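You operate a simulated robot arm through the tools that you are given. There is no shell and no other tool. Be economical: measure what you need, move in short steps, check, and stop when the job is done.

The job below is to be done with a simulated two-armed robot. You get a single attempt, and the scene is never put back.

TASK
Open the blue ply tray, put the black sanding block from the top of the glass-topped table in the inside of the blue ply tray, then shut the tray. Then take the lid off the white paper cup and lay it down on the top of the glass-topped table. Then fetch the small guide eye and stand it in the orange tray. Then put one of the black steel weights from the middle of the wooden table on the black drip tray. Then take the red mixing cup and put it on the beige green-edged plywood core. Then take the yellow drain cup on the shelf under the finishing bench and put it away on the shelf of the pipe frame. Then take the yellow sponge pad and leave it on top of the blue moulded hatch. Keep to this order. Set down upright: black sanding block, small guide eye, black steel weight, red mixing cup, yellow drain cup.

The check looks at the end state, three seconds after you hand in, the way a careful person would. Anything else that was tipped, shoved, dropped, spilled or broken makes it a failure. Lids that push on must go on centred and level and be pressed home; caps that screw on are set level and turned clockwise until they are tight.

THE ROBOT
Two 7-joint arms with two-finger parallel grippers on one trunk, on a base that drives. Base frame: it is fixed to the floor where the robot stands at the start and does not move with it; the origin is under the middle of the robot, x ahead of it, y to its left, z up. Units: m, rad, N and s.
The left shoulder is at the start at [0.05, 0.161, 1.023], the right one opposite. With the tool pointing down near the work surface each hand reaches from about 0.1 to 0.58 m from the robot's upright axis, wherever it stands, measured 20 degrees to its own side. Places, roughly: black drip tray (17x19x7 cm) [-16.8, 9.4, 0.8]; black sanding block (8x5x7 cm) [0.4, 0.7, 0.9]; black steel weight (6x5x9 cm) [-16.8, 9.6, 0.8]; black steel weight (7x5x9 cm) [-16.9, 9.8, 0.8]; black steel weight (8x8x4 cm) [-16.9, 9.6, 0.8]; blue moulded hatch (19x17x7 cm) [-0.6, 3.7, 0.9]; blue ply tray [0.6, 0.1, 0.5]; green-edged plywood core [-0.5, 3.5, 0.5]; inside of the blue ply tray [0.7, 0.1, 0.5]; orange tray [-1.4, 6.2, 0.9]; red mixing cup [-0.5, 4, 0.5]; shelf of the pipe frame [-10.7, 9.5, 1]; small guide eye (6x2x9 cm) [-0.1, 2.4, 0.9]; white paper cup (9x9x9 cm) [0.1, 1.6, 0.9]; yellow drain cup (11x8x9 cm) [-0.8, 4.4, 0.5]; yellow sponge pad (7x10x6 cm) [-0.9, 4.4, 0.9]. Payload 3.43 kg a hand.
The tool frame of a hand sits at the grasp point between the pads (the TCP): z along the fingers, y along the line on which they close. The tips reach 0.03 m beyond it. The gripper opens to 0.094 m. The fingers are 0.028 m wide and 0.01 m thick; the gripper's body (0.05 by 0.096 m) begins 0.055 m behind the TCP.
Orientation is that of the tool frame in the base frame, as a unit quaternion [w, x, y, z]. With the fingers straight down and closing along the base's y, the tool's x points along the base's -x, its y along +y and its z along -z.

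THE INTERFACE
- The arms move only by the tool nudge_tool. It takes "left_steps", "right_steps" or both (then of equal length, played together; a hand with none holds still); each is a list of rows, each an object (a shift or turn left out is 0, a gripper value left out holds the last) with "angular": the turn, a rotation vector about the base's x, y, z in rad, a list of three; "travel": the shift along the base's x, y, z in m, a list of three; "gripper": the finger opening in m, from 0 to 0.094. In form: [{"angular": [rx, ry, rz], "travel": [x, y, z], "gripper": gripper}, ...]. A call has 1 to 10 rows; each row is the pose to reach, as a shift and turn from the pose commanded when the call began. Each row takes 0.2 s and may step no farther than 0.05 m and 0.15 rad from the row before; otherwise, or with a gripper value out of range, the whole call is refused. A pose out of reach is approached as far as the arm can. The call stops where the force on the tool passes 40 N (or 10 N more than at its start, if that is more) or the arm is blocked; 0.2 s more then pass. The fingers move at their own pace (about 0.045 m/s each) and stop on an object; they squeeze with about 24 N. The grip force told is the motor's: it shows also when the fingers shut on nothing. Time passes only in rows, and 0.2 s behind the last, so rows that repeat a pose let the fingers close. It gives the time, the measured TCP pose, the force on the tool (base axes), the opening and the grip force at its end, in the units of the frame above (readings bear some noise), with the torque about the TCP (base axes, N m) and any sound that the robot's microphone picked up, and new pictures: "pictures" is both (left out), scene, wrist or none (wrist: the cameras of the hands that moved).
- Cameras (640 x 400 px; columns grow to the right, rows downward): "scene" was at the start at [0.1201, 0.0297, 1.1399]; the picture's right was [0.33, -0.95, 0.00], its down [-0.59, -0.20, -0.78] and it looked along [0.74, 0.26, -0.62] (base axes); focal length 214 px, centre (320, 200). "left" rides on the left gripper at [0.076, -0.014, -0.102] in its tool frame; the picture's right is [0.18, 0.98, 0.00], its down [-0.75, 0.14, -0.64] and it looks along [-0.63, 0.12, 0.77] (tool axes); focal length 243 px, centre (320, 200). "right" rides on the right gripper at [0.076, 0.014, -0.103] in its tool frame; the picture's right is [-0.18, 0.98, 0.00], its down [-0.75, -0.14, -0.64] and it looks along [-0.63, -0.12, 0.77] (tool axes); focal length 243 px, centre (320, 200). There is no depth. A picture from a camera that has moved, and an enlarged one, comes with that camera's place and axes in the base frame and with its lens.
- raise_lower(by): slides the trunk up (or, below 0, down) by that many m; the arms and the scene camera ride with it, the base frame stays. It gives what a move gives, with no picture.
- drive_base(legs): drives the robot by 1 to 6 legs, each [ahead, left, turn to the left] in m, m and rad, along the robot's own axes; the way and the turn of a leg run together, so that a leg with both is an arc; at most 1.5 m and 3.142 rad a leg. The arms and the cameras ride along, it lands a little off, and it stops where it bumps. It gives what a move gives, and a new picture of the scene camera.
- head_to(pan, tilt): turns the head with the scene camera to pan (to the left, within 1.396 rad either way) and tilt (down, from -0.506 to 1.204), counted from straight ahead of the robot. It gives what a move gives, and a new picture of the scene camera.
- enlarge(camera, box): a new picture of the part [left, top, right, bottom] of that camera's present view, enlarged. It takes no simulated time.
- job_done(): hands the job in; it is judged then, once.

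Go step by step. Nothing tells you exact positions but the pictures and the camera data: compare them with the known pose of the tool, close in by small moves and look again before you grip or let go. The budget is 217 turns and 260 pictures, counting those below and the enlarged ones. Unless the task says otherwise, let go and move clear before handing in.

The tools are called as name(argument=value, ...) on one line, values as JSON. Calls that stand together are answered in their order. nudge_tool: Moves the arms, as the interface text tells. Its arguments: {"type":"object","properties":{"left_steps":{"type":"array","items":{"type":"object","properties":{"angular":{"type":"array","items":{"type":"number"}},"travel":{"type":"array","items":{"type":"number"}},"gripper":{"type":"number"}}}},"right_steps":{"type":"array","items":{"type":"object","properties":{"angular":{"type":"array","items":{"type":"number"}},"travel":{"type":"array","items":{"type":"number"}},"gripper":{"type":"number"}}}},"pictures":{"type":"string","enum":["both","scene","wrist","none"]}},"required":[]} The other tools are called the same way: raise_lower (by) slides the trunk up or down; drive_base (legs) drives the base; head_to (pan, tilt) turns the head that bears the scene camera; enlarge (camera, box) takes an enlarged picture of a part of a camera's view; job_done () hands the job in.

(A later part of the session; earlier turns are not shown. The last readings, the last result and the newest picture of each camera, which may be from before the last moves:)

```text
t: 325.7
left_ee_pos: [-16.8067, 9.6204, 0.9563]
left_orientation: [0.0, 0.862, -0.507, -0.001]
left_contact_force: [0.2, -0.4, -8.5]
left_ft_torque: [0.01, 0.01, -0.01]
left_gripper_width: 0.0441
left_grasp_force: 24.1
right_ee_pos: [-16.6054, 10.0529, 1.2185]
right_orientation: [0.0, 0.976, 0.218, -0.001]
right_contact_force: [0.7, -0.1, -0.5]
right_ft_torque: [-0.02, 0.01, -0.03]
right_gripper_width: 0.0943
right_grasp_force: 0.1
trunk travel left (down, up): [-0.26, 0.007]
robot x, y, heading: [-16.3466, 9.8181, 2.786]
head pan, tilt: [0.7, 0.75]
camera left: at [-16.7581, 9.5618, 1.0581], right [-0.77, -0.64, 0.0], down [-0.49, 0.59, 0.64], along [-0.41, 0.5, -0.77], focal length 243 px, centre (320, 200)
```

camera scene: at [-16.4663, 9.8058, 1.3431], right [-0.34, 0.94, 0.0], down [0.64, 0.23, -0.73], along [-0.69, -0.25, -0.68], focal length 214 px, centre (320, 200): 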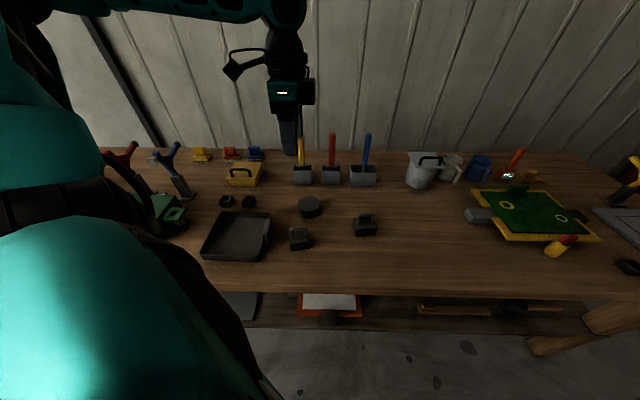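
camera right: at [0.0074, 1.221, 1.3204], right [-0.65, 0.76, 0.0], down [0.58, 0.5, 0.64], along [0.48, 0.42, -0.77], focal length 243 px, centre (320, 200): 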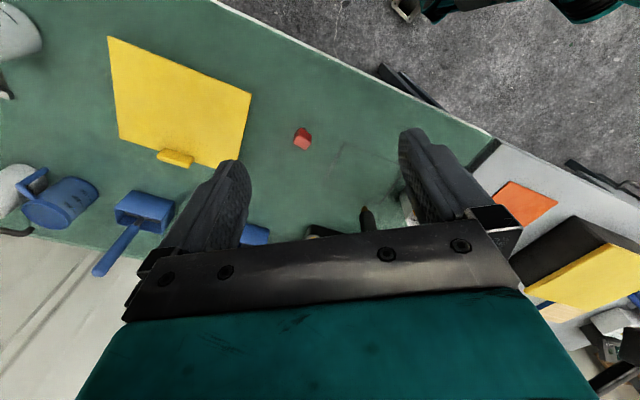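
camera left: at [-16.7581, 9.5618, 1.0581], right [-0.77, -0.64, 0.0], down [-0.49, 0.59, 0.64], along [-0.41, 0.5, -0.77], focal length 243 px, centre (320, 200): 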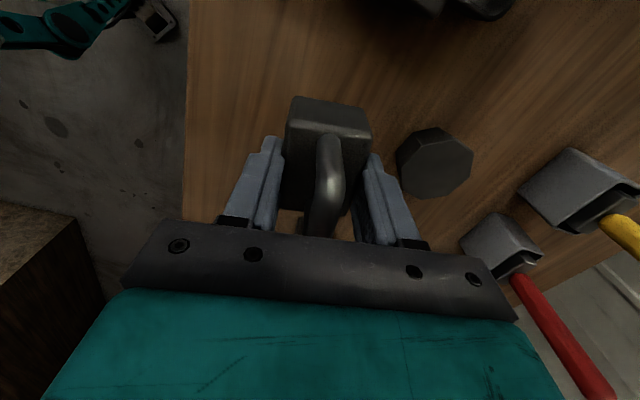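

The weight is held by its body (44 mm, about 0.8 kg). I'll shift the base left along the table, so the tray comes within easy reach, and bring the weight over the tray's centre.

nudge_tool(left_steps=[{"travel": [0, 0, 0.03]}], pictures="none")

drive_base(legs=[[-0.0975, 0.114, 0]])

nudge_tool(left_steps=[{"travel": [-0.012, -0.028, 0]}, {"travel": [-0.024, -0.056, 0]}, {"travel": [-0.036, -0.083, 0]}], pictures="both")

```text
t: 326.1
left_ee_pos: [-16.8069, 9.622, 0.9875]
left_orientation: [-0.001, 0.862, -0.507, -0.002]
left_contact_force: [0.7, 0.4, -6.9]
left_ft_torque: [0.02, 0.02, -0.01]
left_gripper_width: 0.044
left_grasp_force: 24.2
right_ee_pos: [-16.6044, 10.0525, 1.2193]
right_orientation: [0.0, 0.976, 0.218, -0.001]
right_contact_force: [0.0, 0.4, 0.3]
right_ft_torque: [0.01, 0.04, -0.01]
right_gripper_width: 0.0939
right_grasp_force: 0.0
trunk travel left (down, up): [-0.26, 0.007]
robot x, y, heading: [-16.3487, 9.8191, 2.785]
head pan, tilt: [0.7, 0.75]
```

```text
t: 327.5
left_ee_pos: [-16.7578, 9.4811, 0.9853]
left_orientation: [0.0, 0.862, -0.507, -0.002]
left_contact_force: [-0.2, 0.0, -7.3]
left_ft_torque: [0.05, -0.01, 0.01]
left_gripper_width: 0.044
left_grasp_force: 24.3
right_ee_pos: [-16.5534, 9.9119, 1.2191]
right_orientation: [0.0, 0.976, 0.219, -0.001]
right_contact_force: [0.1, -0.3, -0.4]
right_ft_torque: [0.03, 0.03, 0.0]
right_gripper_width: 0.0942
right_grasp_force: 0.1
trunk travel left (down, up): [-0.26, 0.007]
robot x, y, heading: [-16.2983, 9.6795, 2.785]
head pan, tilt: [0.7, 0.75]
camera scene: at [-16.4156, 9.6657, 1.343], right [-0.34, 0.94, 0.0], down [0.64, 0.23, -0.73], along [-0.69, -0.25, -0.68], focal length 214 px, centre (320, 200)
```

scene: 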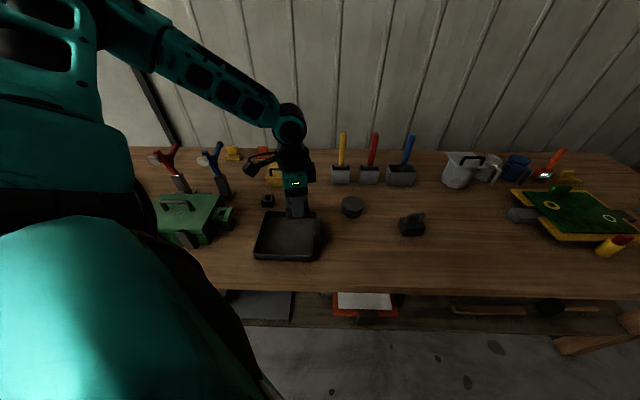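

```text
t: 328.3
left_ee_pos: [-16.7927, 9.398, 0.9864]
left_orientation: [-0.001, 0.862, -0.506, -0.001]
left_contact_force: [0.3, -0.9, -8.4]
left_ft_torque: [0.07, -0.01, -0.02]
left_gripper_width: 0.0439
left_grasp_force: 24.0
right_ee_pos: [-16.5549, 9.9122, 1.2184]
right_orientation: [0.0, 0.976, 0.219, 0.0]
right_contact_force: [-0.2, 0.0, -0.1]
right_ft_torque: [0.03, 0.02, 0.0]
right_gripper_width: 0.094
right_grasp_force: 0.1
trunk travel left (down, up): [-0.26, 0.007]
robot x, y, heading: [-16.297, 9.6819, 2.785]
head pan, tilt: [0.7, 0.75]
camera scene: at [-16.4161, 9.6656, 1.3429], right [-0.34, 0.94, 0.0], down [0.64, 0.23, -0.73], along [-0.69, -0.25, -0.68], focal length 214 px, centre (320, 200)
camera left: at [-16.7439, 9.3382, 1.0876], right [-0.77, -0.64, 0.0], down [-0.49, 0.59, 0.64], along [-0.41, 0.5, -0.76], focal length 243 px, centre (320, 200)
```

scene: 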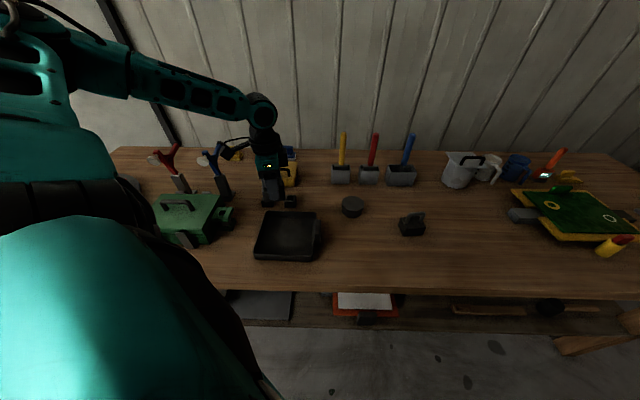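
left: 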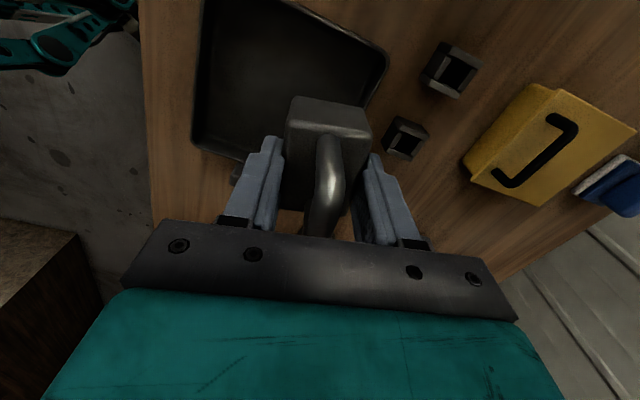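

The tray centre is at about [-16.775, 9.413]. I'll correct and lower the weight until it touches.

nudge_tool(left_steps=[{"travel": [0.018, 0.015, 0]}, {"travel": [0.018, 0.015, -0.04]}, {"travel": [0.018, 0.015, -0.08]}, {"travel": [0.018, 0.015, -0.105]}, {"travel": [0.018, 0.015, -0.118]}, {"travel": [0.018, 0.015, -0.124]}, {"travel": [0.018, 0.015, -0.13]}], pictures="both")

```text
t: 329.9
left_ee_pos: [-16.7757, 9.4143, 0.8566]
left_orientation: [-0.001, 0.862, -0.506, -0.002]
left_contact_force: [0.4, -0.5, -7.7]
left_ft_torque: [0.06, 0.0, -0.02]
left_gripper_width: 0.0441
left_grasp_force: 23.8
right_ee_pos: [-16.5552, 9.9126, 1.2179]
right_orientation: [0.0, 0.976, 0.219, -0.001]
right_contact_force: [0.5, 0.2, 0.3]
right_ft_torque: [0.02, 0.01, -0.04]
right_gripper_width: 0.0939
right_grasp_force: 0.2
trunk travel left (down, up): [-0.26, 0.007]
robot x, y, heading: [-16.2994, 9.6798, 2.79]
head pan, tilt: [0.7, 0.75]
camera scene: at [-16.4161, 9.6664, 1.3429], right [-0.34, 0.94, 0.0], down [0.64, 0.23, -0.73], along [-0.69, -0.25, -0.68], focal length 214 px, centre (320, 200)
camera left: at [-16.7264, 9.3557, 0.9577], right [-0.77, -0.64, 0.0], down [-0.49, 0.59, 0.64], along [-0.41, 0.5, -0.76], focal length 243 px, centre (320, 200)
```

scene: 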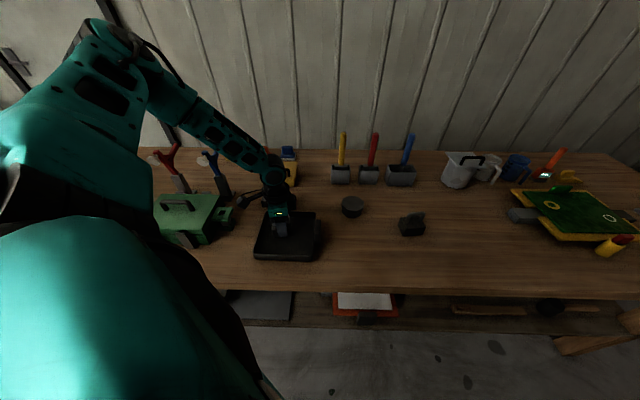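
left: 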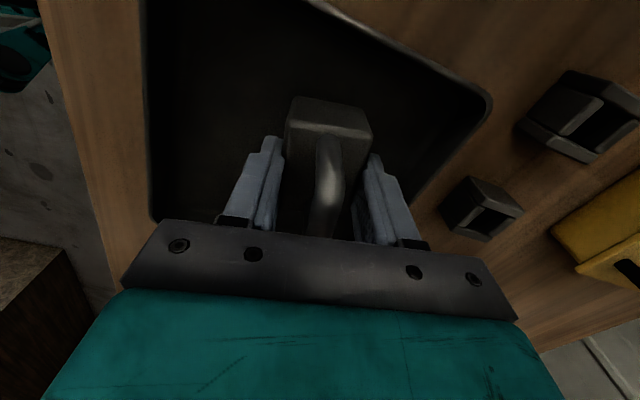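

Over the tray and not yet touching. I'll lower in small steps.

nudge_tool(left_steps=[{"travel": [0, 0, -0.004]}, {"travel": [0, 0, -0.008]}, {"travel": [0, 0, -0.012]}, {"travel": [0, 0, -0.015]}], pictures="none")

```text
t: 330.7
left_ee_pos: [-16.7753, 9.4151, 0.8504]
left_orientation: [0.002, 0.863, -0.506, -0.005]
left_contact_force: [7.7, -5.3, 26.7]
left_ft_torque: [0.06, -0.64, -0.1]
left_gripper_width: 0.0441
left_grasp_force: 24.6
right_ee_pos: [-16.5518, 9.9133, 1.2203]
right_orientation: [0.001, 0.976, 0.22, -0.002]
right_contact_force: [-0.3, 0.0, 0.3]
right_ft_torque: [0.03, 0.02, 0.02]
right_gripper_width: 0.0939
right_grasp_force: 0.2
trunk travel left (down, up): [-0.26, 0.007]
robot x, y, heading: [-16.2995, 9.6785, 2.79]
head pan, tilt: [0.7, 0.75]
stopped in row 3 (left hand): the force on the tool passed its limit (the readings are from after the stop); the commanded pose is now the measured one
```

nudge_tool(left_steps=[{"travel": [0, 0, 0.001], "gripper": 0.05}, {"travel": [0, 0, 0.001], "gripper": 0.07}, {"travel": [0, 0, 0.001], "gripper": 0.07}, {"travel": [0, 0, 0.03], "gripper": 0.07}, {"travel": [0, 0, 0.07], "gripper": 0.07}, {"travel": [0, 0, 0.115], "gripper": 0.07}, {"travel": [0, 0, 0.16], "gripper": 0.07}, {"travel": [0, 0, 0.2], "gripper": 0.07}, {"travel": [0, 0, 0.24], "gripper": 0.06}, {"travel": [0, 0, 0.28], "gripper": 0.06}], pictures="wrist")

```text
t: 332.9
left_ee_pos: [-16.7774, 9.4152, 1.1289]
left_orientation: [0.001, 0.862, -0.507, -0.004]
left_contact_force: [-0.3, -0.1, 1.0]
left_ft_torque: [0.01, 0.02, 0.0]
left_gripper_width: 0.0601
left_grasp_force: 0.1
right_ee_pos: [-16.5536, 9.913, 1.2187]
right_orientation: [0.0, 0.976, 0.22, -0.001]
right_contact_force: [0.1, -0.5, 0.0]
right_ft_torque: [0.03, -0.01, -0.01]
right_gripper_width: 0.094
right_grasp_force: 0.0
trunk travel left (down, up): [-0.26, 0.007]
robot x, y, heading: [-16.2991, 9.6795, 2.786]
head pan, tilt: [0.7, 0.75]
camera left: at [-16.7282, 9.3572, 1.2305], right [-0.77, -0.64, 0.0], down [-0.48, 0.59, 0.65], along [-0.42, 0.5, -0.76], focal length 243 px, centre (320, 200)
```

left: 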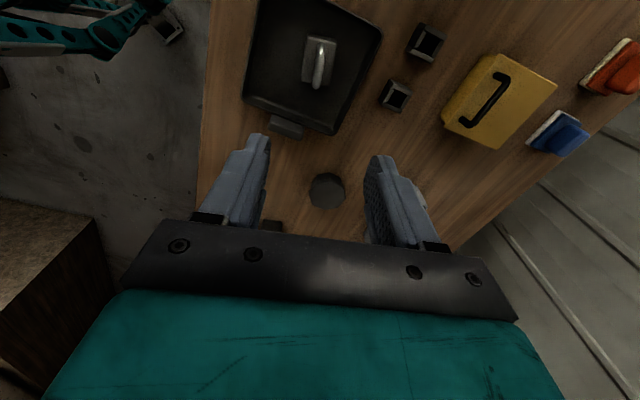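

The weight stands upright in the drip tray. Next is the long way back to the finishing bench, retracing the clear path.

drive_base(legs=[[0, 0, -2.453], [0.668, 1.165, 0], [0.843, -0.239, 0], [0.843, -0.239, 0], [0.54, -0.398, 0]])

```text
t: 349.8
left_ee_pos: [-14.9726, 11.6049, 1.1287]
left_orientation: [0.003, 0.195, 0.981, 0.003]
left_contact_force: [-0.7, -0.5, 0.1]
left_ft_torque: [0.0, -0.01, -0.01]
left_gripper_width: 0.0598
left_grasp_force: 0.1
right_ee_pos: [-14.8368, 11.076, 1.2194]
right_orientation: [0.0, -0.529, 0.849, 0.001]
right_contact_force: [-0.6, -0.5, 0.2]
right_ft_torque: [0.02, -0.03, -0.03]
right_gripper_width: 0.0939
right_grasp_force: 0.0
trunk travel left (down, up): [-0.26, 0.007]
robot x, y, heading: [-15.1833, 11.0972, 0.315]
head pan, tilt: [0.7, 0.75]
stopped in leg 3: the robot was blocked; the commanded pose is now the measured one
camera scene: at [-15.1026, 11.1844, 1.343], right [0.85, -0.53, 0.0], down [-0.36, -0.58, -0.73], along [0.38, 0.62, -0.68], focal length 214 px, centre (320, 200)
```

scene: 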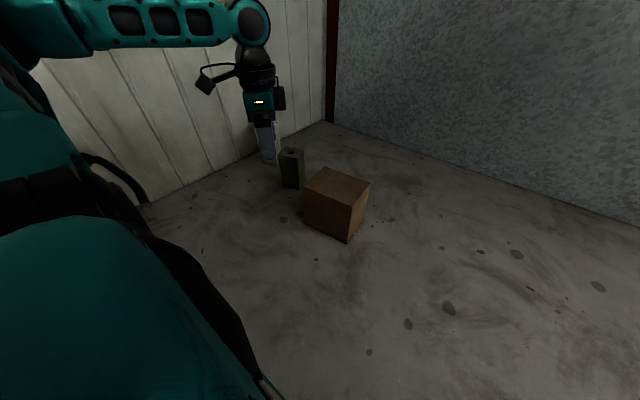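

Blocked lightly, probably by the crate corner on my right. I'll shift left a little and continue out.

drive_base(legs=[[0.04, 0.13, 0], [0.665, -0.25, 0], [0.665, -0.288, 0], [-0.281, -0.96, 0], [-0.281, -0.96, 0], [-0.281, -0.96, 0]])

```text
t: 372.5
left_ee_pos: [-13.4169, 8.6434, 1.128]
left_orientation: [0.003, 0.184, 0.983, 0.003]
left_contact_force: [0.3, -0.5, 0.3]
left_ft_torque: [-0.02, 0.01, -0.01]
left_gripper_width: 0.0602
left_grasp_force: 0.0
right_ee_pos: [-13.2718, 8.1169, 1.2188]
right_orientation: [0.0, -0.537, 0.843, 0.001]
right_contact_force: [0.0, 0.4, 0.4]
right_ft_torque: [0.04, 0.02, 0.0]
right_gripper_width: 0.0941
right_grasp_force: 0.1
trunk travel left (down, up): [-0.26, 0.007]
robot x, y, heading: [-13.6177, 8.1357, 0.338]
head pan, tilt: [0.7, 0.75]
camera scene: at [-13.5395, 8.2195, 1.343], right [0.86, -0.51, 0.0], down [-0.35, -0.59, -0.73], along [0.37, 0.63, -0.68], focal length 214 px, centre (320, 200)
```

scene: 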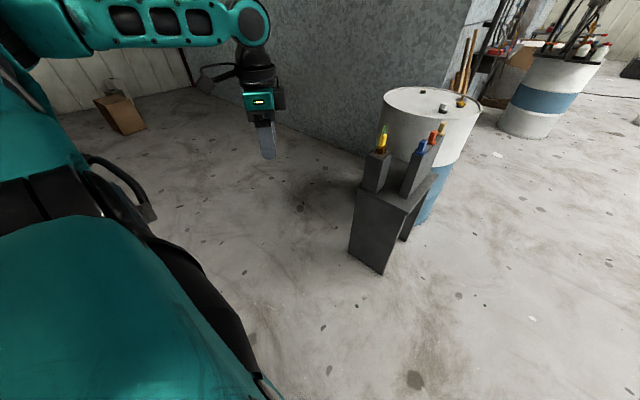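

drive_base(legs=[[1.2045, -0.524, 0], [1.2045, -0.524, 0], [0.795, -0.2265, 0], [0.795, -0.2265, 0], [1.33, 0.465, 0]])

```text
t: 400.0
left_ee_pos: [-8.0354, 9.425, 1.129]
left_orientation: [0.003, 0.182, 0.983, 0.003]
left_contact_force: [-0.6, 0.5, -0.4]
left_ft_torque: [0.01, 0.01, 0.02]
left_gripper_width: 0.0602
left_grasp_force: 0.0
right_ee_pos: [-7.8885, 8.8986, 1.2194]
right_orientation: [0.001, -0.538, 0.843, 0.001]
right_contact_force: [-0.8, 0.2, -0.8]
right_ft_torque: [-0.02, 0.02, -0.04]
right_gripper_width: 0.0942
right_grasp_force: 0.0
trunk travel left (down, up): [-0.26, 0.007]
robot x, y, heading: [-8.2361, 8.9164, 0.338]
head pan, tilt: [0.7, 0.75]
camera scene: at [-8.1566, 9.001, 1.343], right [0.86, -0.51, 0.0], down [-0.34, -0.59, -0.73], along [0.37, 0.63, -0.68], focal length 214 px, centre (320, 200)
```

scene: 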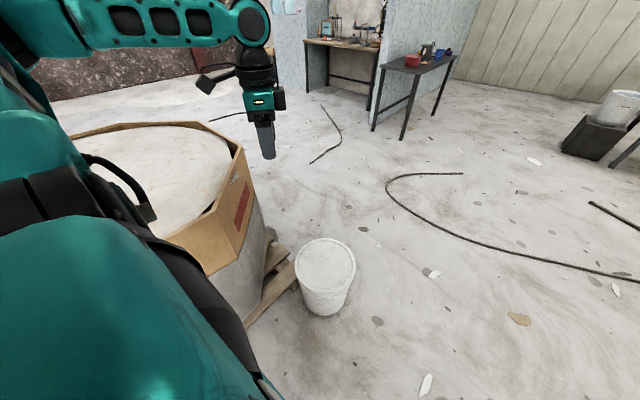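

drive_base(legs=[[0.878, -0.325, 0], [0.996, -0.483, 0], [0.996, -0.483, 0], [-0.07, -1.406, 0], [0.793, -1.211, 0], [0.397, -1.433, 0]])

```text
t: 435.9
left_ee_pos: [-2.4568, 5.7566, 1.1278]
left_orientation: [0.003, 0.17, 0.986, 0.003]
left_contact_force: [-0.1, -0.1, -0.2]
left_ft_torque: [0.02, 0.02, 0.02]
left_gripper_width: 0.0603
left_grasp_force: 0.0
right_ee_pos: [-2.2972, 5.2366, 1.2183]
right_orientation: [0.0, -0.549, 0.836, 0.001]
right_contact_force: [0.6, 0.3, 0.4]
right_ft_torque: [-0.01, 0.06, 0.02]
right_gripper_width: 0.0937
right_grasp_force: 0.1
trunk travel left (down, up): [-0.26, 0.007]
robot x, y, heading: [-2.6415, 5.2484, 0.363]
head pan, tilt: [0.7, 0.75]
camera scene: at [-2.5678, 5.3317, 1.343], right [0.87, -0.48, 0.0], down [-0.33, -0.6, -0.73], along [0.35, 0.64, -0.68], focal length 214 px, centre (320, 200)
```

scene: 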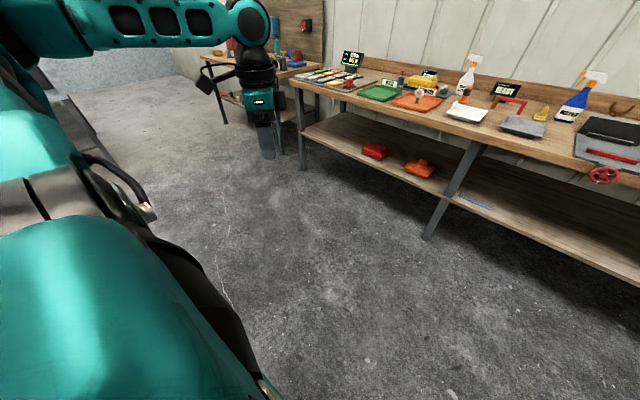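

I'm back at the benches. Now to the finishing bench, to look at its lower shelf.

drive_base(legs=[[0, 0, -0.03], [0.25, -1.04, 0], [0.22, -1.04, 0]])

raise_lower(by=-0.24)

head_to(pan=0.05, tilt=0.5)

```text
t: 446.9
left_ee_pos: [-1.3123, 3.9385, 1.1284]
left_orientation: [0.003, 0.183, 0.983, 0.003]
left_contact_force: [0.4, -0.6, -0.2]
left_ft_torque: [0.01, -0.02, -0.02]
left_gripper_width: 0.0602
left_grasp_force: 0.0
right_ee_pos: [-1.166, 3.4126, 1.2175]
right_orientation: [0.001, -0.539, 0.843, 0.001]
right_contact_force: [-0.2, 0.7, -0.7]
right_ft_torque: [0.01, -0.01, -0.02]
right_gripper_width: 0.094
right_grasp_force: 0.0
trunk travel left (down, up): [-0.26, 0.007]
robot x, y, heading: [-1.5121, 3.4303, 0.336]
head pan, tilt: [0.7, 0.75]
camera scene: at [-1.434, 3.5143, 1.343], right [0.86, -0.51, 0.0], down [-0.35, -0.59, -0.73], along [0.37, 0.63, -0.68], focal length 214 px, centre (320, 200)
```

scene: 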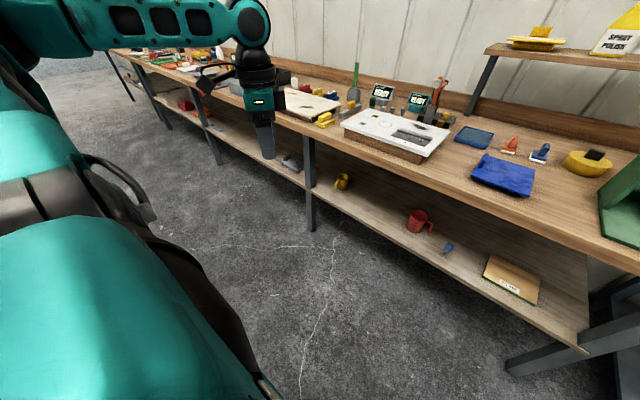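

```text
t: 449.4
left_ee_pos: [-1.3135, 3.9372, 0.8877]
left_orientation: [0.003, 0.183, 0.983, 0.002]
left_contact_force: [0.2, -0.4, 0.5]
left_ft_torque: [0.04, 0.0, 0.01]
left_gripper_width: 0.0599
left_grasp_force: 0.0
right_ee_pos: [-1.1662, 3.4119, 0.9781]
right_orientation: [0.001, -0.538, 0.843, 0.001]
right_contact_force: [0.1, 0.3, 0.1]
right_ft_torque: [0.02, -0.01, 0.03]
right_gripper_width: 0.0938
right_grasp_force: 0.0
trunk travel left (down, up): [-0.02, 0.247]
robot x, y, heading: [-1.5116, 3.4285, 0.338]
head pan, tilt: [0.7, 0.75]
```

```text
t: 450.4
left_ee_pos: [-1.313, 3.9385, 0.8879]
left_orientation: [0.003, 0.183, 0.983, 0.004]
left_contact_force: [0.1, 0.9, 0.6]
left_ft_torque: [-0.01, 0.0, -0.05]
left_gripper_width: 0.0599
left_grasp_force: 0.0
right_ee_pos: [-1.1658, 3.4121, 0.9786]
right_orientation: [0.001, -0.539, 0.842, 0.0]
right_contact_force: [0.0, 0.0, 0.0]
right_ft_torque: [-0.02, 0.0, 0.0]
right_gripper_width: 0.094
right_grasp_force: 0.0
trunk travel left (down, up): [-0.02, 0.247]
robot x, y, heading: [-1.5136, 3.4272, 0.338]
head pan, tilt: [0.051, 0.499]
camera scene: at [-1.392, 3.4777, 1.125], right [0.38, -0.92, 0.0], down [-0.44, -0.18, -0.88], along [0.81, 0.33, -0.48], focal length 214 px, centre (320, 200)
```

scene: 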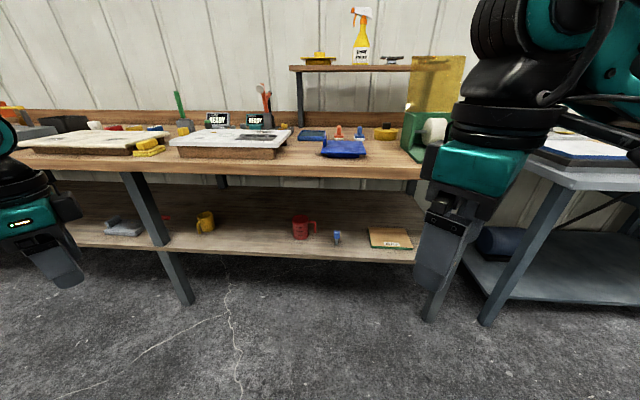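

I see the red mug, the yellow cup and the plywood core on the shelf. I'll zoom in on the mug and the core.

enlarge(camera="scene", box=[270, 195, 420, 265])

```text
4.27 times, centred on (345, 230) of scene
camera zoom: at [-1.392, 3.4777, 1.125], right [0.38, -0.92, 0.0], down [-0.44, -0.18, -0.88], along [0.81, 0.33, -0.48], focal length 915 px, centre (213, 72)
```

zoom: 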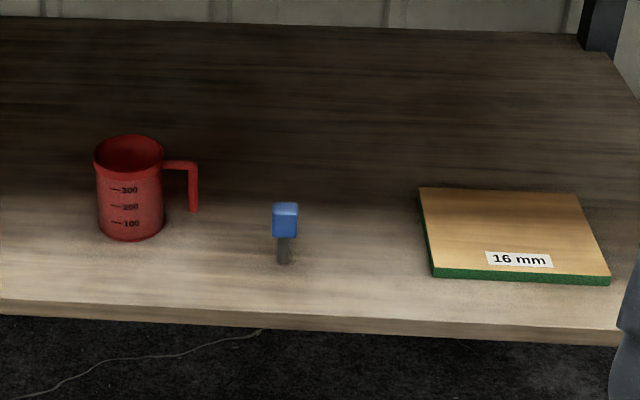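

Plan for the mug: pinch its front wall with the right hand, one finger inside, in the same tilted-and-rolled pose that worked on the drawer handle. I'll prepare that orientation away from the bench and raise the left hand.

nudge_tool(right_steps=[{"angular": [-0.004, -0.089, 0.092], "travel": [0.013, 0, -0.025]}, {"angular": [-0.008, -0.178, 0.184], "travel": [0.027, 0, -0.05]}, {"angular": [-0.013, -0.268, 0.277], "travel": [0.04, 0, -0.08]}, {"angular": [-0.017, -0.357, 0.369], "travel": [0.054, 0, -0.11]}, {"angular": [-0.021, -0.446, 0.461], "travel": [0.068, 0, -0.14]}, {"angular": [-0.025, -0.535, 0.553], "travel": [0.081, 0, -0.17]}, {"angular": [-0.03, -0.624, 0.645], "travel": [0.095, 0, -0.2]}, {"angular": [-0.034, -0.7136, 0.7376], "travel": [0.108, 0, -0.23], "gripper": 0.06}], left_steps=[{"travel": [0, 0, 0.02]}, {"travel": [0, 0, 0.04]}, {"travel": [0, 0, 0.06]}, {"travel": [0, 0, 0.08]}, {"travel": [0, 0, 0.1]}, {"travel": [0, 0, 0.12]}, {"travel": [0, 0, 0.14]}, {"travel": [0, 0, 0.16]}], pictures="none")

```text
t: 452.2
left_ee_pos: [-1.3134, 3.9373, 1.0493]
left_orientation: [0.003, 0.184, 0.983, 0.002]
left_contact_force: [0.1, 0.2, -0.1]
left_ft_torque: [-0.01, -0.01, 0.02]
left_gripper_width: 0.0601
left_grasp_force: 0.0
right_ee_pos: [-1.0589, 3.4122, 0.7488]
right_orientation: [-0.281, 0.767, -0.543, 0.196]
right_contact_force: [0.5, -0.3, -0.4]
right_ft_torque: [0.02, -0.03, 0.0]
right_gripper_width: 0.0601
right_grasp_force: 0.0
trunk travel left (down, up): [-0.02, 0.247]
robot x, y, heading: [-1.5117, 3.4303, 0.336]
head pan, tilt: [0.051, 0.499]
```

The rolled pose is reachable, but the wall would meet the pads at an angle. Better to grip the mug around its body, with the right finger passing inside the handle gap. I'll rotate the right hand to a plain 45° forward pitch at shelf height.

nudge_tool(right_steps=[{"angular": [0.093, 0.0259, -0.105], "travel": [0.004, 0.004, 0]}, {"angular": [0.186, 0.0518, -0.21], "travel": [0.008, 0.008, 0]}, {"angular": [0.279, 0.0777, -0.315], "travel": [0.012, 0.012, 0]}, {"angular": [0.372, 0.1036, -0.42], "travel": [0.016, 0.016, 0]}, {"angular": [0.465, 0.1295, -0.526], "travel": [0.02, 0.02, -0.02]}, {"angular": [0.559, 0.1555, -0.631], "travel": [0.024, 0.024, -0.05]}, {"angular": [0.652, 0.1814, -0.737], "travel": [0.028, 0.028, -0.08]}, {"angular": [0.745, 0.2073, -0.842], "travel": [0.032, 0.032, -0.11]}, {"angular": [0.838, 0.2332, -0.947], "travel": [0.036, 0.036, -0.14]}, {"angular": [0.931, 0.2592, -1.052], "travel": [0.0384, 0.041, -0.17], "gripper": 0.094}], pictures="none")

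nudge_tool(right_steps=[{"angular": [0.093, 0.0259, -0.105], "travel": [0.0, 0.0, -0.03]}, {"angular": [0.093, 0.0259, -0.105], "travel": [0.0, 0.0, -0.06]}, {"angular": [0.093, 0.0259, -0.105], "travel": [0.0, 0.0, -0.079]}], pictures="none")

```text
t: 454.4
left_ee_pos: [-1.312, 3.9372, 1.0489]
left_orientation: [0.003, 0.183, 0.983, 0.003]
left_contact_force: [0.7, -0.2, 0.4]
left_ft_torque: [-0.02, 0.03, -0.01]
left_gripper_width: 0.06
left_grasp_force: 0.0
right_ee_pos: [-1.0284, 3.4607, 0.596]
right_orientation: [0.374, -0.24, 0.896, 0.026]
right_contact_force: [-0.2, -1.1, -0.1]
right_ft_torque: [0.06, 0.0, -0.01]
right_gripper_width: 0.0942
right_grasp_force: 0.8
right hand out of reach, approached as far as the arm can: row 9, 10
trunk travel left (down, up): [-0.02, 0.247]
robot x, y, heading: [-1.5132, 3.4264, 0.343]
head pan, tilt: [0.051, 0.499]
```

```text
t: 455.2
left_ee_pos: [-1.3132, 3.9379, 1.0495]
left_orientation: [0.004, 0.183, 0.983, 0.003]
left_contact_force: [-0.5, 0.0, 0.3]
left_ft_torque: [0.03, -0.06, -0.03]
left_gripper_width: 0.0599
left_grasp_force: 0.0
right_ee_pos: [-1.0235, 3.4827, 0.5258]
right_orientation: [0.368, -0.173, 0.912, 0.045]
right_contact_force: [-0.3, 0.0, -0.8]
right_ft_torque: [-0.01, -0.03, 0.04]
right_gripper_width: 0.0941
right_grasp_force: 0.2
right hand out of reach, approached as far as the arm can: row 1, 2, 3
trunk travel left (down, up): [-0.02, 0.247]
robot x, y, heading: [-1.5115, 3.4285, 0.334]
head pan, tilt: [0.051, 0.499]
```

The pose holds at shelf height. I'll lower the trunk 2 cm, then drive so the hand lines up in front of the mug.

raise_lower(by=-0.02)

drive_base(legs=[[0, 0.259, 0], [0.37, 0, 0]])

enlarge(camera="right", box=[0, 0, 640, 400])

```text
t: 455.9
left_ee_pos: [-1.3127, 3.9369, 1.0294]
left_orientation: [0.003, 0.184, 0.983, 0.003]
left_contact_force: [-0.4, 0.0, 0.8]
left_ft_torque: [-0.02, 0.02, 0.03]
left_gripper_width: 0.0597
left_grasp_force: 0.1
right_ee_pos: [-1.0244, 3.4833, 0.5076]
right_orientation: [0.369, -0.174, 0.912, 0.044]
right_contact_force: [-0.4, 0.4, -0.3]
right_ft_torque: [0.0, 0.0, 0.01]
right_gripper_width: 0.0943
right_grasp_force: 0.0
trunk travel left (down, up): [0.0, 0.267]
robot x, y, heading: [-1.5148, 3.4279, 0.341]
head pan, tilt: [0.051, 0.499]
```

```text
t: 459.7
left_ee_pos: [-1.0483, 4.3059, 1.0294]
left_orientation: [0.003, 0.183, 0.983, 0.002]
left_contact_force: [0.3, 0.2, -1.0]
left_ft_torque: [-0.03, -0.01, -0.03]
left_gripper_width: 0.0598
left_grasp_force: 0.1
right_ee_pos: [-0.7605, 3.8502, 0.5073]
right_orientation: [0.369, -0.172, 0.912, 0.044]
right_contact_force: [-0.1, -0.2, -0.6]
right_ft_torque: [0.03, 0.0, 0.0]
right_gripper_width: 0.0939
right_grasp_force: 0.0
trunk travel left (down, up): [0.0, 0.267]
robot x, y, heading: [-1.249, 3.7989, 0.339]
head pan, tilt: [0.051, 0.499]
camera scene: at [-1.1282, 3.8461, 1.105], right [0.38, -0.93, 0.0], down [-0.44, -0.18, -0.88], along [0.81, 0.33, -0.48], focal length 214 px, centre (320, 200)
```

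scene: 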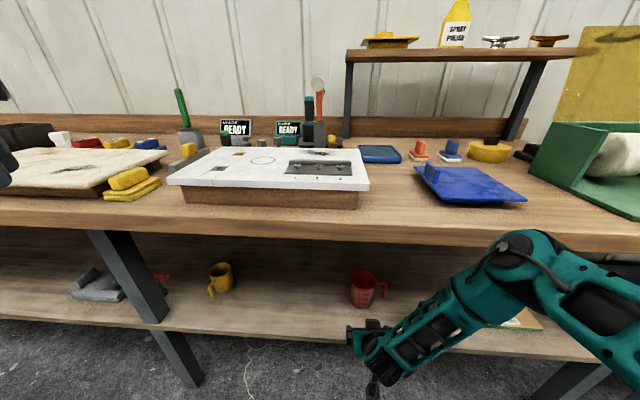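

```text
1.00 times, centred on (320, 200) of right
camera zoom: at [-0.8847, 3.8218, 0.5272], right [-0.22, 0.97, 0.08], down [0.13, -0.05, 0.99], along [0.97, 0.23, -0.12], focal length 243 px, centre (320, 200)
```

zoom: 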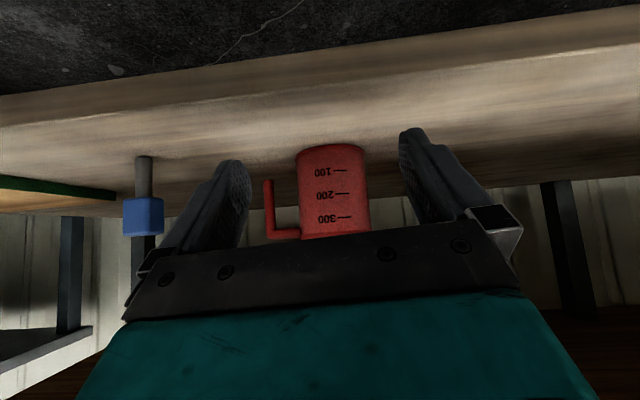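

The mug is centred between the open fingers, with the handle strut just outside. I'll drive forward gently.

drive_base(legs=[[0.085, 0, 0]])

enlarge(camera="right", box=[160, 80, 480, 280])

```text
t: 460.8
left_ee_pos: [-0.9812, 4.3289, 1.0294]
left_orientation: [0.004, 0.187, 0.982, 0.002]
left_contact_force: [-0.2, 0.7, -0.6]
left_ft_torque: [0.0, -0.02, -0.03]
left_gripper_width: 0.0598
left_grasp_force: 0.0
right_ee_pos: [-0.7053, 3.8705, 0.5033]
right_orientation: [0.36, -0.175, 0.915, 0.044]
right_contact_force: [-0.2, -0.3, 0.3]
right_ft_torque: [-0.01, 0.03, 0.01]
right_gripper_width: 0.0943
right_grasp_force: 0.1
trunk travel left (down, up): [0.0, 0.267]
robot x, y, heading: [-1.1803, 3.8205, 0.335]
head pan, tilt: [0.051, 0.499]
stopped in leg 1: the robot was blocked; the commanded pose is now the measured one
camera scene: at [-1.0637, 3.8691, 1.1056], right [0.37, -0.93, 0.0], down [-0.44, -0.18, -0.88], along [0.82, 0.33, -0.47], focal length 214 px, centre (320, 200)
```

scene: 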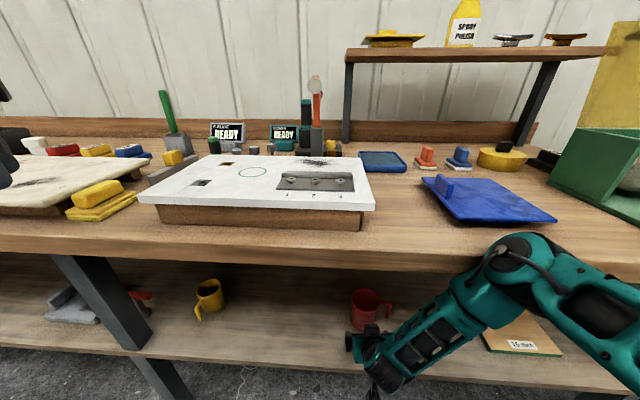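

```text
2.00 times, centred on (320, 180) of right
camera zoom: at [-0.8286, 3.8412, 0.5253], right [-0.22, 0.97, 0.08], down [0.15, -0.05, 0.99], along [0.96, 0.23, -0.13], focal length 485 px, centre (320, 240)
```

zoom: 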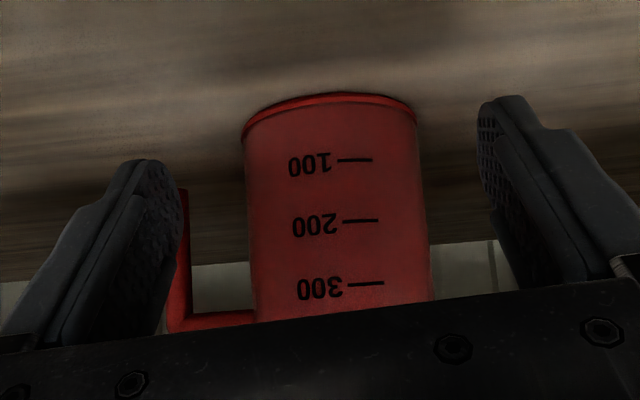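

The base was blocked, probably because the right forearm met the bench edge. I'll back off 2 cm and extend with the arm only.

drive_base(legs=[[-0.02, 0, 0]])

nudge_tool(right_steps=[{"travel": [0.019, 0.006, 0]}, {"travel": [0.038, 0.012, 0]}, {"travel": [0.057, 0.018, 0]}, {"travel": [0.076, 0.025, 0]}], pictures="none")

```text
t: 461.6
left_ee_pos: [-0.9956, 4.324, 1.0278]
left_orientation: [0.001, 0.185, 0.983, 0.003]
left_contact_force: [0.1, -0.2, -0.2]
left_ft_torque: [0.01, 0.01, 0.01]
left_gripper_width: 0.0599
left_grasp_force: 0.2
right_ee_pos: [-0.7199, 3.8656, 0.5005]
right_orientation: [0.358, -0.175, 0.916, 0.043]
right_contact_force: [0.6, -0.4, 0.1]
right_ft_torque: [-0.01, 0.01, -0.02]
right_gripper_width: 0.094
right_grasp_force: 0.0
trunk travel left (down, up): [0.0, 0.267]
robot x, y, heading: [-1.1994, 3.8139, 0.337]
head pan, tilt: [0.051, 0.499]
camera scene: at [-1.0773, 3.8635, 1.105], right [0.37, -0.93, 0.0], down [-0.44, -0.18, -0.88], along [0.81, 0.33, -0.48], focal length 214 px, centre (320, 200)
```

scene: 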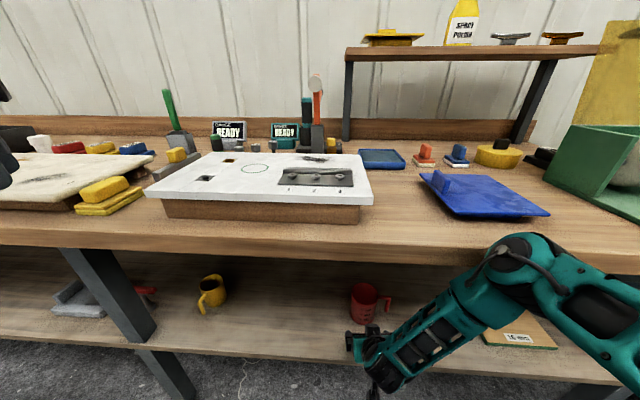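

```text
t: 462.6
left_ee_pos: [-0.9958, 4.3237, 1.029]
left_orientation: [0.002, 0.186, 0.983, 0.002]
left_contact_force: [-0.1, 0.6, -0.5]
left_ft_torque: [-0.01, 0.01, -0.02]
left_gripper_width: 0.0601
left_grasp_force: 0.1
right_ee_pos: [-0.6446, 3.8896, 0.5002]
right_orientation: [0.357, -0.175, 0.916, 0.043]
right_contact_force: [0.1, -0.4, 0.9]
right_ft_torque: [0.01, -0.01, -0.02]
right_gripper_width: 0.0941
right_grasp_force: 0.0
trunk travel left (down, up): [0.0, 0.267]
robot x, y, heading: [-1.1988, 3.8154, 0.333]
head pan, tilt: [0.051, 0.499]
```

The hand is now around the mug. I'll close gently and check.

nudge_tool(right_steps=[{"gripper": 0.085}, {"gripper": 0.07}, {"gripper": 0.05}, {"gripper": 0.05}], pictures="wrist")

```text
t: 463.6
left_ee_pos: [-0.995, 4.3229, 1.0279]
left_orientation: [0.001, 0.186, 0.983, 0.002]
left_contact_force: [-0.8, -0.8, -0.7]
left_ft_torque: [0.02, 0.04, -0.01]
left_gripper_width: 0.0599
left_grasp_force: 0.1
right_ee_pos: [-0.6432, 3.8904, 0.5005]
right_orientation: [0.358, -0.176, 0.916, 0.043]
right_contact_force: [0.5, -0.2, -0.6]
right_ft_torque: [0.04, 0.0, 0.0]
right_gripper_width: 0.0787
right_grasp_force: 24.1
trunk travel left (down, up): [0.0, 0.267]
robot x, y, heading: [-1.1999, 3.8145, 0.33]
head pan, tilt: [0.051, 0.499]
camera right: at [-0.7685, 3.8608, 0.523], right [-0.22, 0.97, 0.08], down [0.15, -0.04, 0.99], along [0.96, 0.23, -0.14], focal length 243 px, centre (320, 200)
```

right: 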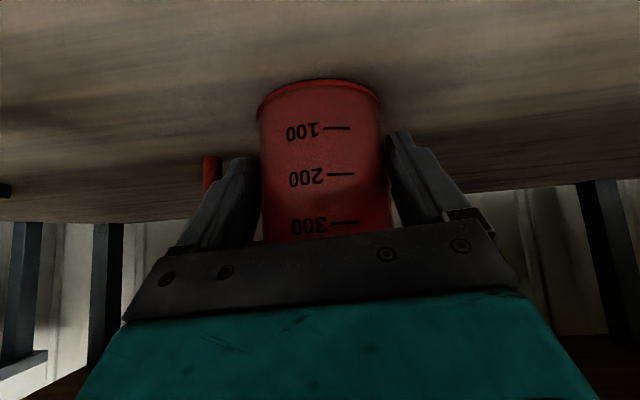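

The mug is gripped. I'll lift it 5 cm, pull straight out from under the bench, shift right and go back in over the plywood core.

raise_lower(by=0.05)

drive_base(legs=[[-0.25, 0, 0], [0, -0.441, 0], [0.17, 0, 0]])

enlarge(camera="right", box=[0, 0, 640, 400])

```text
t: 464.5
left_ee_pos: [-0.9989, 4.3201, 1.0806]
left_orientation: [0.006, 0.186, 0.982, 0.005]
left_contact_force: [0.0, -0.2, 0.0]
left_ft_torque: [-0.05, 0.02, 0.01]
left_gripper_width: 0.0599
left_grasp_force: 0.1
right_ee_pos: [-0.6576, 3.8856, 0.5439]
right_orientation: [0.35, -0.176, 0.919, 0.043]
right_contact_force: [-0.1, -0.3, -0.3]
right_ft_torque: [0.01, 0.02, 0.0]
right_gripper_width: 0.0791
right_grasp_force: 23.9
trunk travel left (down, up): [-0.05, 0.217]
robot x, y, heading: [-1.1983, 3.8162, 0.331]
head pan, tilt: [0.051, 0.499]
```

```text
t: 469.7
left_ee_pos: [-0.9263, 3.8781, 1.0777]
left_orientation: [0.002, 0.186, 0.983, 0.003]
left_contact_force: [-0.1, 0.5, -0.2]
left_ft_torque: [0.02, -0.01, 0.03]
left_gripper_width: 0.0601
left_grasp_force: 0.1
right_ee_pos: [-0.5742, 3.4442, 0.5501]
right_orientation: [0.359, -0.174, 0.916, 0.043]
right_contact_force: [1.0, -0.4, -1.2]
right_ft_torque: [0.0, 0.01, -0.01]
right_gripper_width: 0.0787
right_grasp_force: 23.7
trunk travel left (down, up): [-0.05, 0.217]
robot x, y, heading: [-1.1297, 3.3723, 0.331]
head pan, tilt: [0.051, 0.499]
camera scene: at [-1.0076, 3.4179, 1.1549], right [0.37, -0.93, 0.0], down [-0.44, -0.18, -0.88], along [0.81, 0.33, -0.48], focal length 214 px, centre (320, 200)
```

scene: 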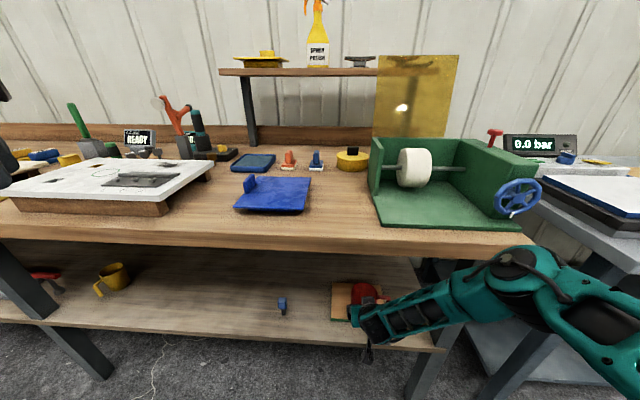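

```text
1.00 times, centred on (320, 200) of right
camera zoom: at [-0.699, 3.4149, 0.5728], right [-0.22, 0.97, 0.08], down [0.15, -0.04, 0.99], along [0.96, 0.23, -0.14], focal length 243 px, centre (320, 200)
```

zoom: 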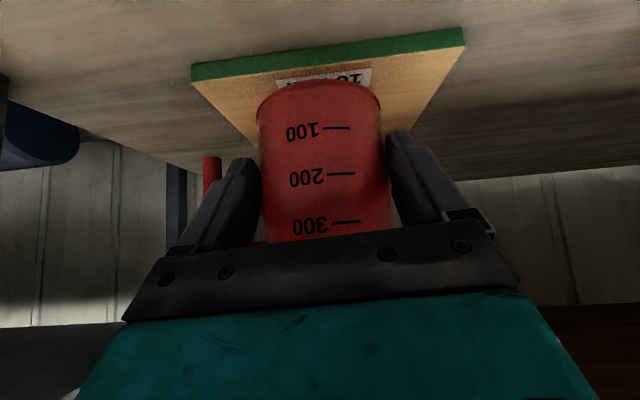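

The mug is above the plywood's front edge. I'll go 7 cm further in, then lower.

drive_base(legs=[[0.065, 0, 0]])

raise_lower(by=-0.028)

nudge_tool(right_steps=[{"travel": [0, 0, -0.002]}, {"travel": [0, 0, -0.004]}], pictures="wrist")

```text
t: 470.8
left_ee_pos: [-0.8617, 3.9, 1.0783]
left_orientation: [0.003, 0.188, 0.982, 0.002]
left_contact_force: [-0.7, -0.8, -0.5]
left_ft_torque: [0.01, 0.0, 0.01]
left_gripper_width: 0.06
left_grasp_force: 0.1
right_ee_pos: [-0.5181, 3.4657, 0.5458]
right_orientation: [0.352, -0.177, 0.918, 0.043]
right_contact_force: [-0.7, 1.7, 0.1]
right_ft_torque: [0.04, 0.07, 0.14]
right_gripper_width: 0.0741
right_grasp_force: 18.0
trunk travel left (down, up): [-0.05, 0.217]
robot x, y, heading: [-1.0651, 3.3928, 0.334]
head pan, tilt: [0.051, 0.499]
stopped in leg 1: the robot was blocked; the commanded pose is now the measured one
camera scene: at [-0.9451, 3.4393, 1.155], right [0.37, -0.93, 0.0], down [-0.44, -0.18, -0.88], along [0.82, 0.33, -0.48], focal length 214 px, centre (320, 200)
```

scene: 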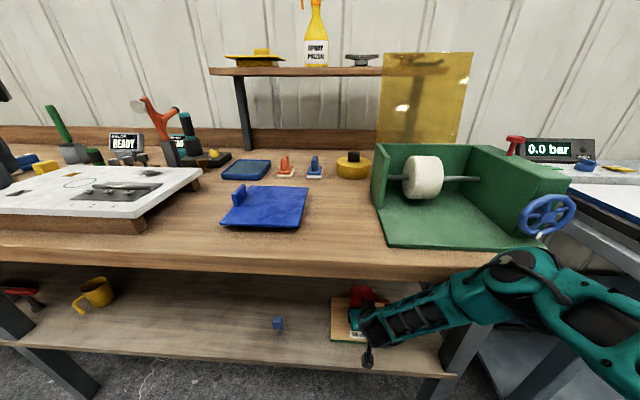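

```text
t: 471.6
left_ee_pos: [-0.8619, 3.8998, 1.0515]
left_orientation: [0.003, 0.186, 0.983, 0.002]
left_contact_force: [0.7, 0.8, -0.4]
left_ft_torque: [0.0, 0.0, 0.0]
left_gripper_width: 0.0599
left_grasp_force: 0.1
right_ee_pos: [-0.517, 3.4657, 0.5181]
right_orientation: [0.353, -0.177, 0.918, 0.044]
right_contact_force: [0.9, 1.0, 5.7]
right_ft_torque: [0.32, -0.21, -0.03]
right_gripper_width: 0.0726
right_grasp_force: 24.3
trunk travel left (down, up): [-0.022, 0.245]
robot x, y, heading: [-1.0662, 3.3957, 0.331]
head pan, tilt: [0.051, 0.499]
```

```text
t: 472.2
left_ee_pos: [-0.8622, 3.8992, 1.0503]
left_orientation: [0.004, 0.187, 0.982, 0.002]
left_contact_force: [0.1, 0.9, 0.5]
left_ft_torque: [0.0, 0.0, 0.01]
left_gripper_width: 0.06
left_grasp_force: 0.0
right_ee_pos: [-0.5175, 3.4643, 0.5152]
right_orientation: [0.354, -0.177, 0.917, 0.043]
right_contact_force: [-4.6, -2.8, 17.0]
right_ft_torque: [0.36, -0.57, 0.04]
right_gripper_width: 0.0722
right_grasp_force: 24.0
trunk travel left (down, up): [-0.022, 0.245]
robot x, y, heading: [-1.0648, 3.3886, 0.332]
head pan, tilt: [0.051, 0.499]
camera right: at [-0.6412, 3.4349, 0.5393], right [-0.22, 0.97, 0.08], down [0.16, -0.04, 0.99], along [0.96, 0.23, -0.15], focal length 243 px, centre (320, 200)
```

right: 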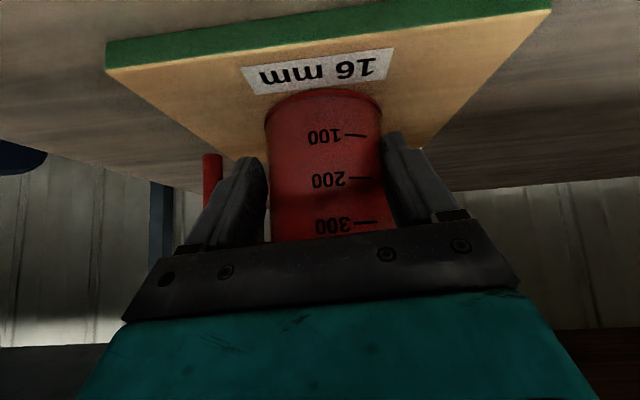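

The mug stands on the plywood with 17 N contact. I'll open carefully and look before withdrawing.

nudge_tool(right_steps=[{"travel": [0, 0, 0.002], "gripper": 0.082}, {"travel": [0, 0, 0.002], "gripper": 0.09}, {"travel": [0, 0, 0.002], "gripper": 0.09}], pictures="wrist")

```text
t: 473.0
left_ee_pos: [-0.8617, 3.8992, 1.0491]
left_orientation: [0.002, 0.187, 0.982, 0.003]
left_contact_force: [-0.6, -0.2, 1.1]
left_ft_torque: [-0.01, -0.02, -0.01]
left_gripper_width: 0.0602
left_grasp_force: 0.0
right_ee_pos: [-0.5172, 3.4648, 0.5149]
right_orientation: [0.352, -0.177, 0.918, 0.043]
right_contact_force: [0.4, -0.3, 0.4]
right_ft_torque: [-0.01, 0.0, -0.02]
right_gripper_width: 0.0898
right_grasp_force: 0.1
trunk travel left (down, up): [-0.022, 0.245]
robot x, y, heading: [-1.0633, 3.3935, 0.334]
head pan, tilt: [0.051, 0.499]
camera right: at [-0.6415, 3.4349, 0.5397], right [-0.22, 0.97, 0.08], down [0.17, -0.04, 0.99], along [0.96, 0.23, -0.15], focal length 243 px, centre (320, 200)
```

right: 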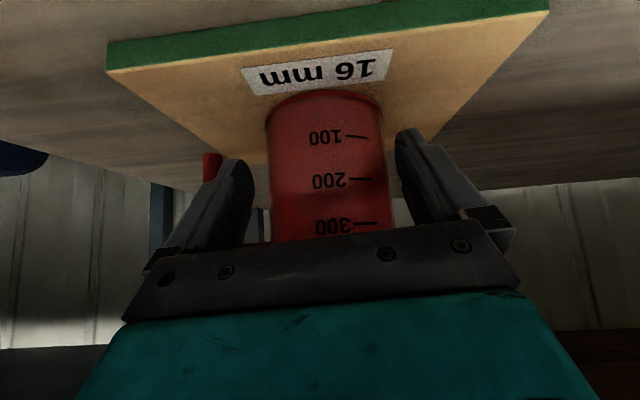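

The mug is upright and free. I'll back straight out and check.

drive_base(legs=[[-0.15, 0, 0], [-0.25, 0, 0]])

enlarge(camera="scene", box=[60, 190, 420, 310])

```text
t: 475.8
left_ee_pos: [-1.2397, 3.7683, 1.0505]
left_orientation: [0.003, 0.187, 0.982, 0.002]
left_contact_force: [0.5, 1.0, -0.4]
left_ft_torque: [-0.01, 0.03, -0.01]
left_gripper_width: 0.0599
left_grasp_force: 0.1
right_ee_pos: [-0.8934, 3.3352, 0.5149]
right_orientation: [0.352, -0.176, 0.918, 0.043]
right_contact_force: [-0.4, -0.2, 0.0]
right_ft_torque: [0.03, 0.02, -0.02]
right_gripper_width: 0.09
right_grasp_force: 0.0
trunk travel left (down, up): [-0.022, 0.245]
robot x, y, heading: [-1.4392, 3.2601, 0.328]
head pan, tilt: [0.051, 0.499]
camera scene: at [-1.3219, 3.3095, 1.127], right [0.37, -0.93, 0.0], down [-0.44, -0.18, -0.88], along [0.81, 0.33, -0.48], focal length 214 px, centre (320, 200)
```

scene: 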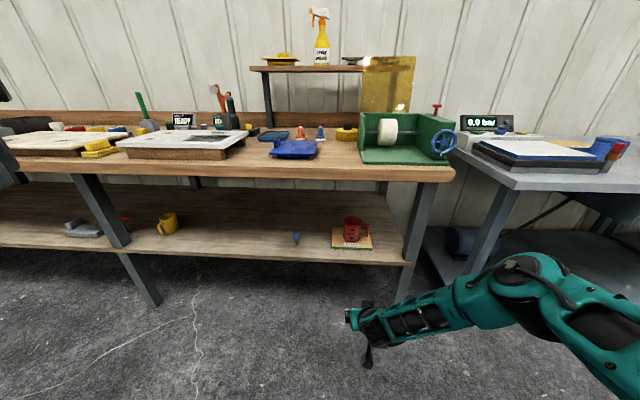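

```text
1.78 times, centred on (240, 250) of scene
camera zoom: at [-1.3219, 3.3095, 1.127], right [0.37, -0.93, 0.0], down [-0.44, -0.18, -0.88], along [0.81, 0.33, -0.48], focal length 381 px, centre (462, 111)
```

zoom: 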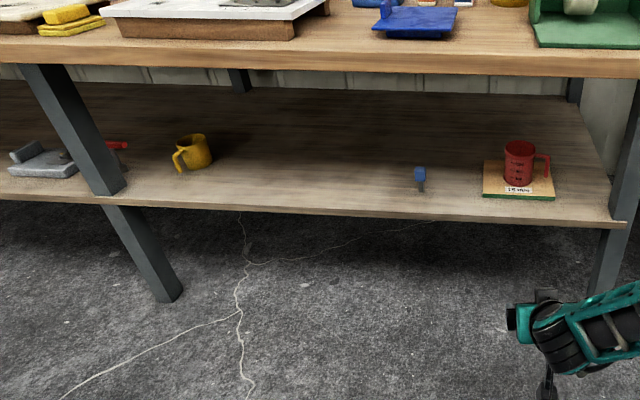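

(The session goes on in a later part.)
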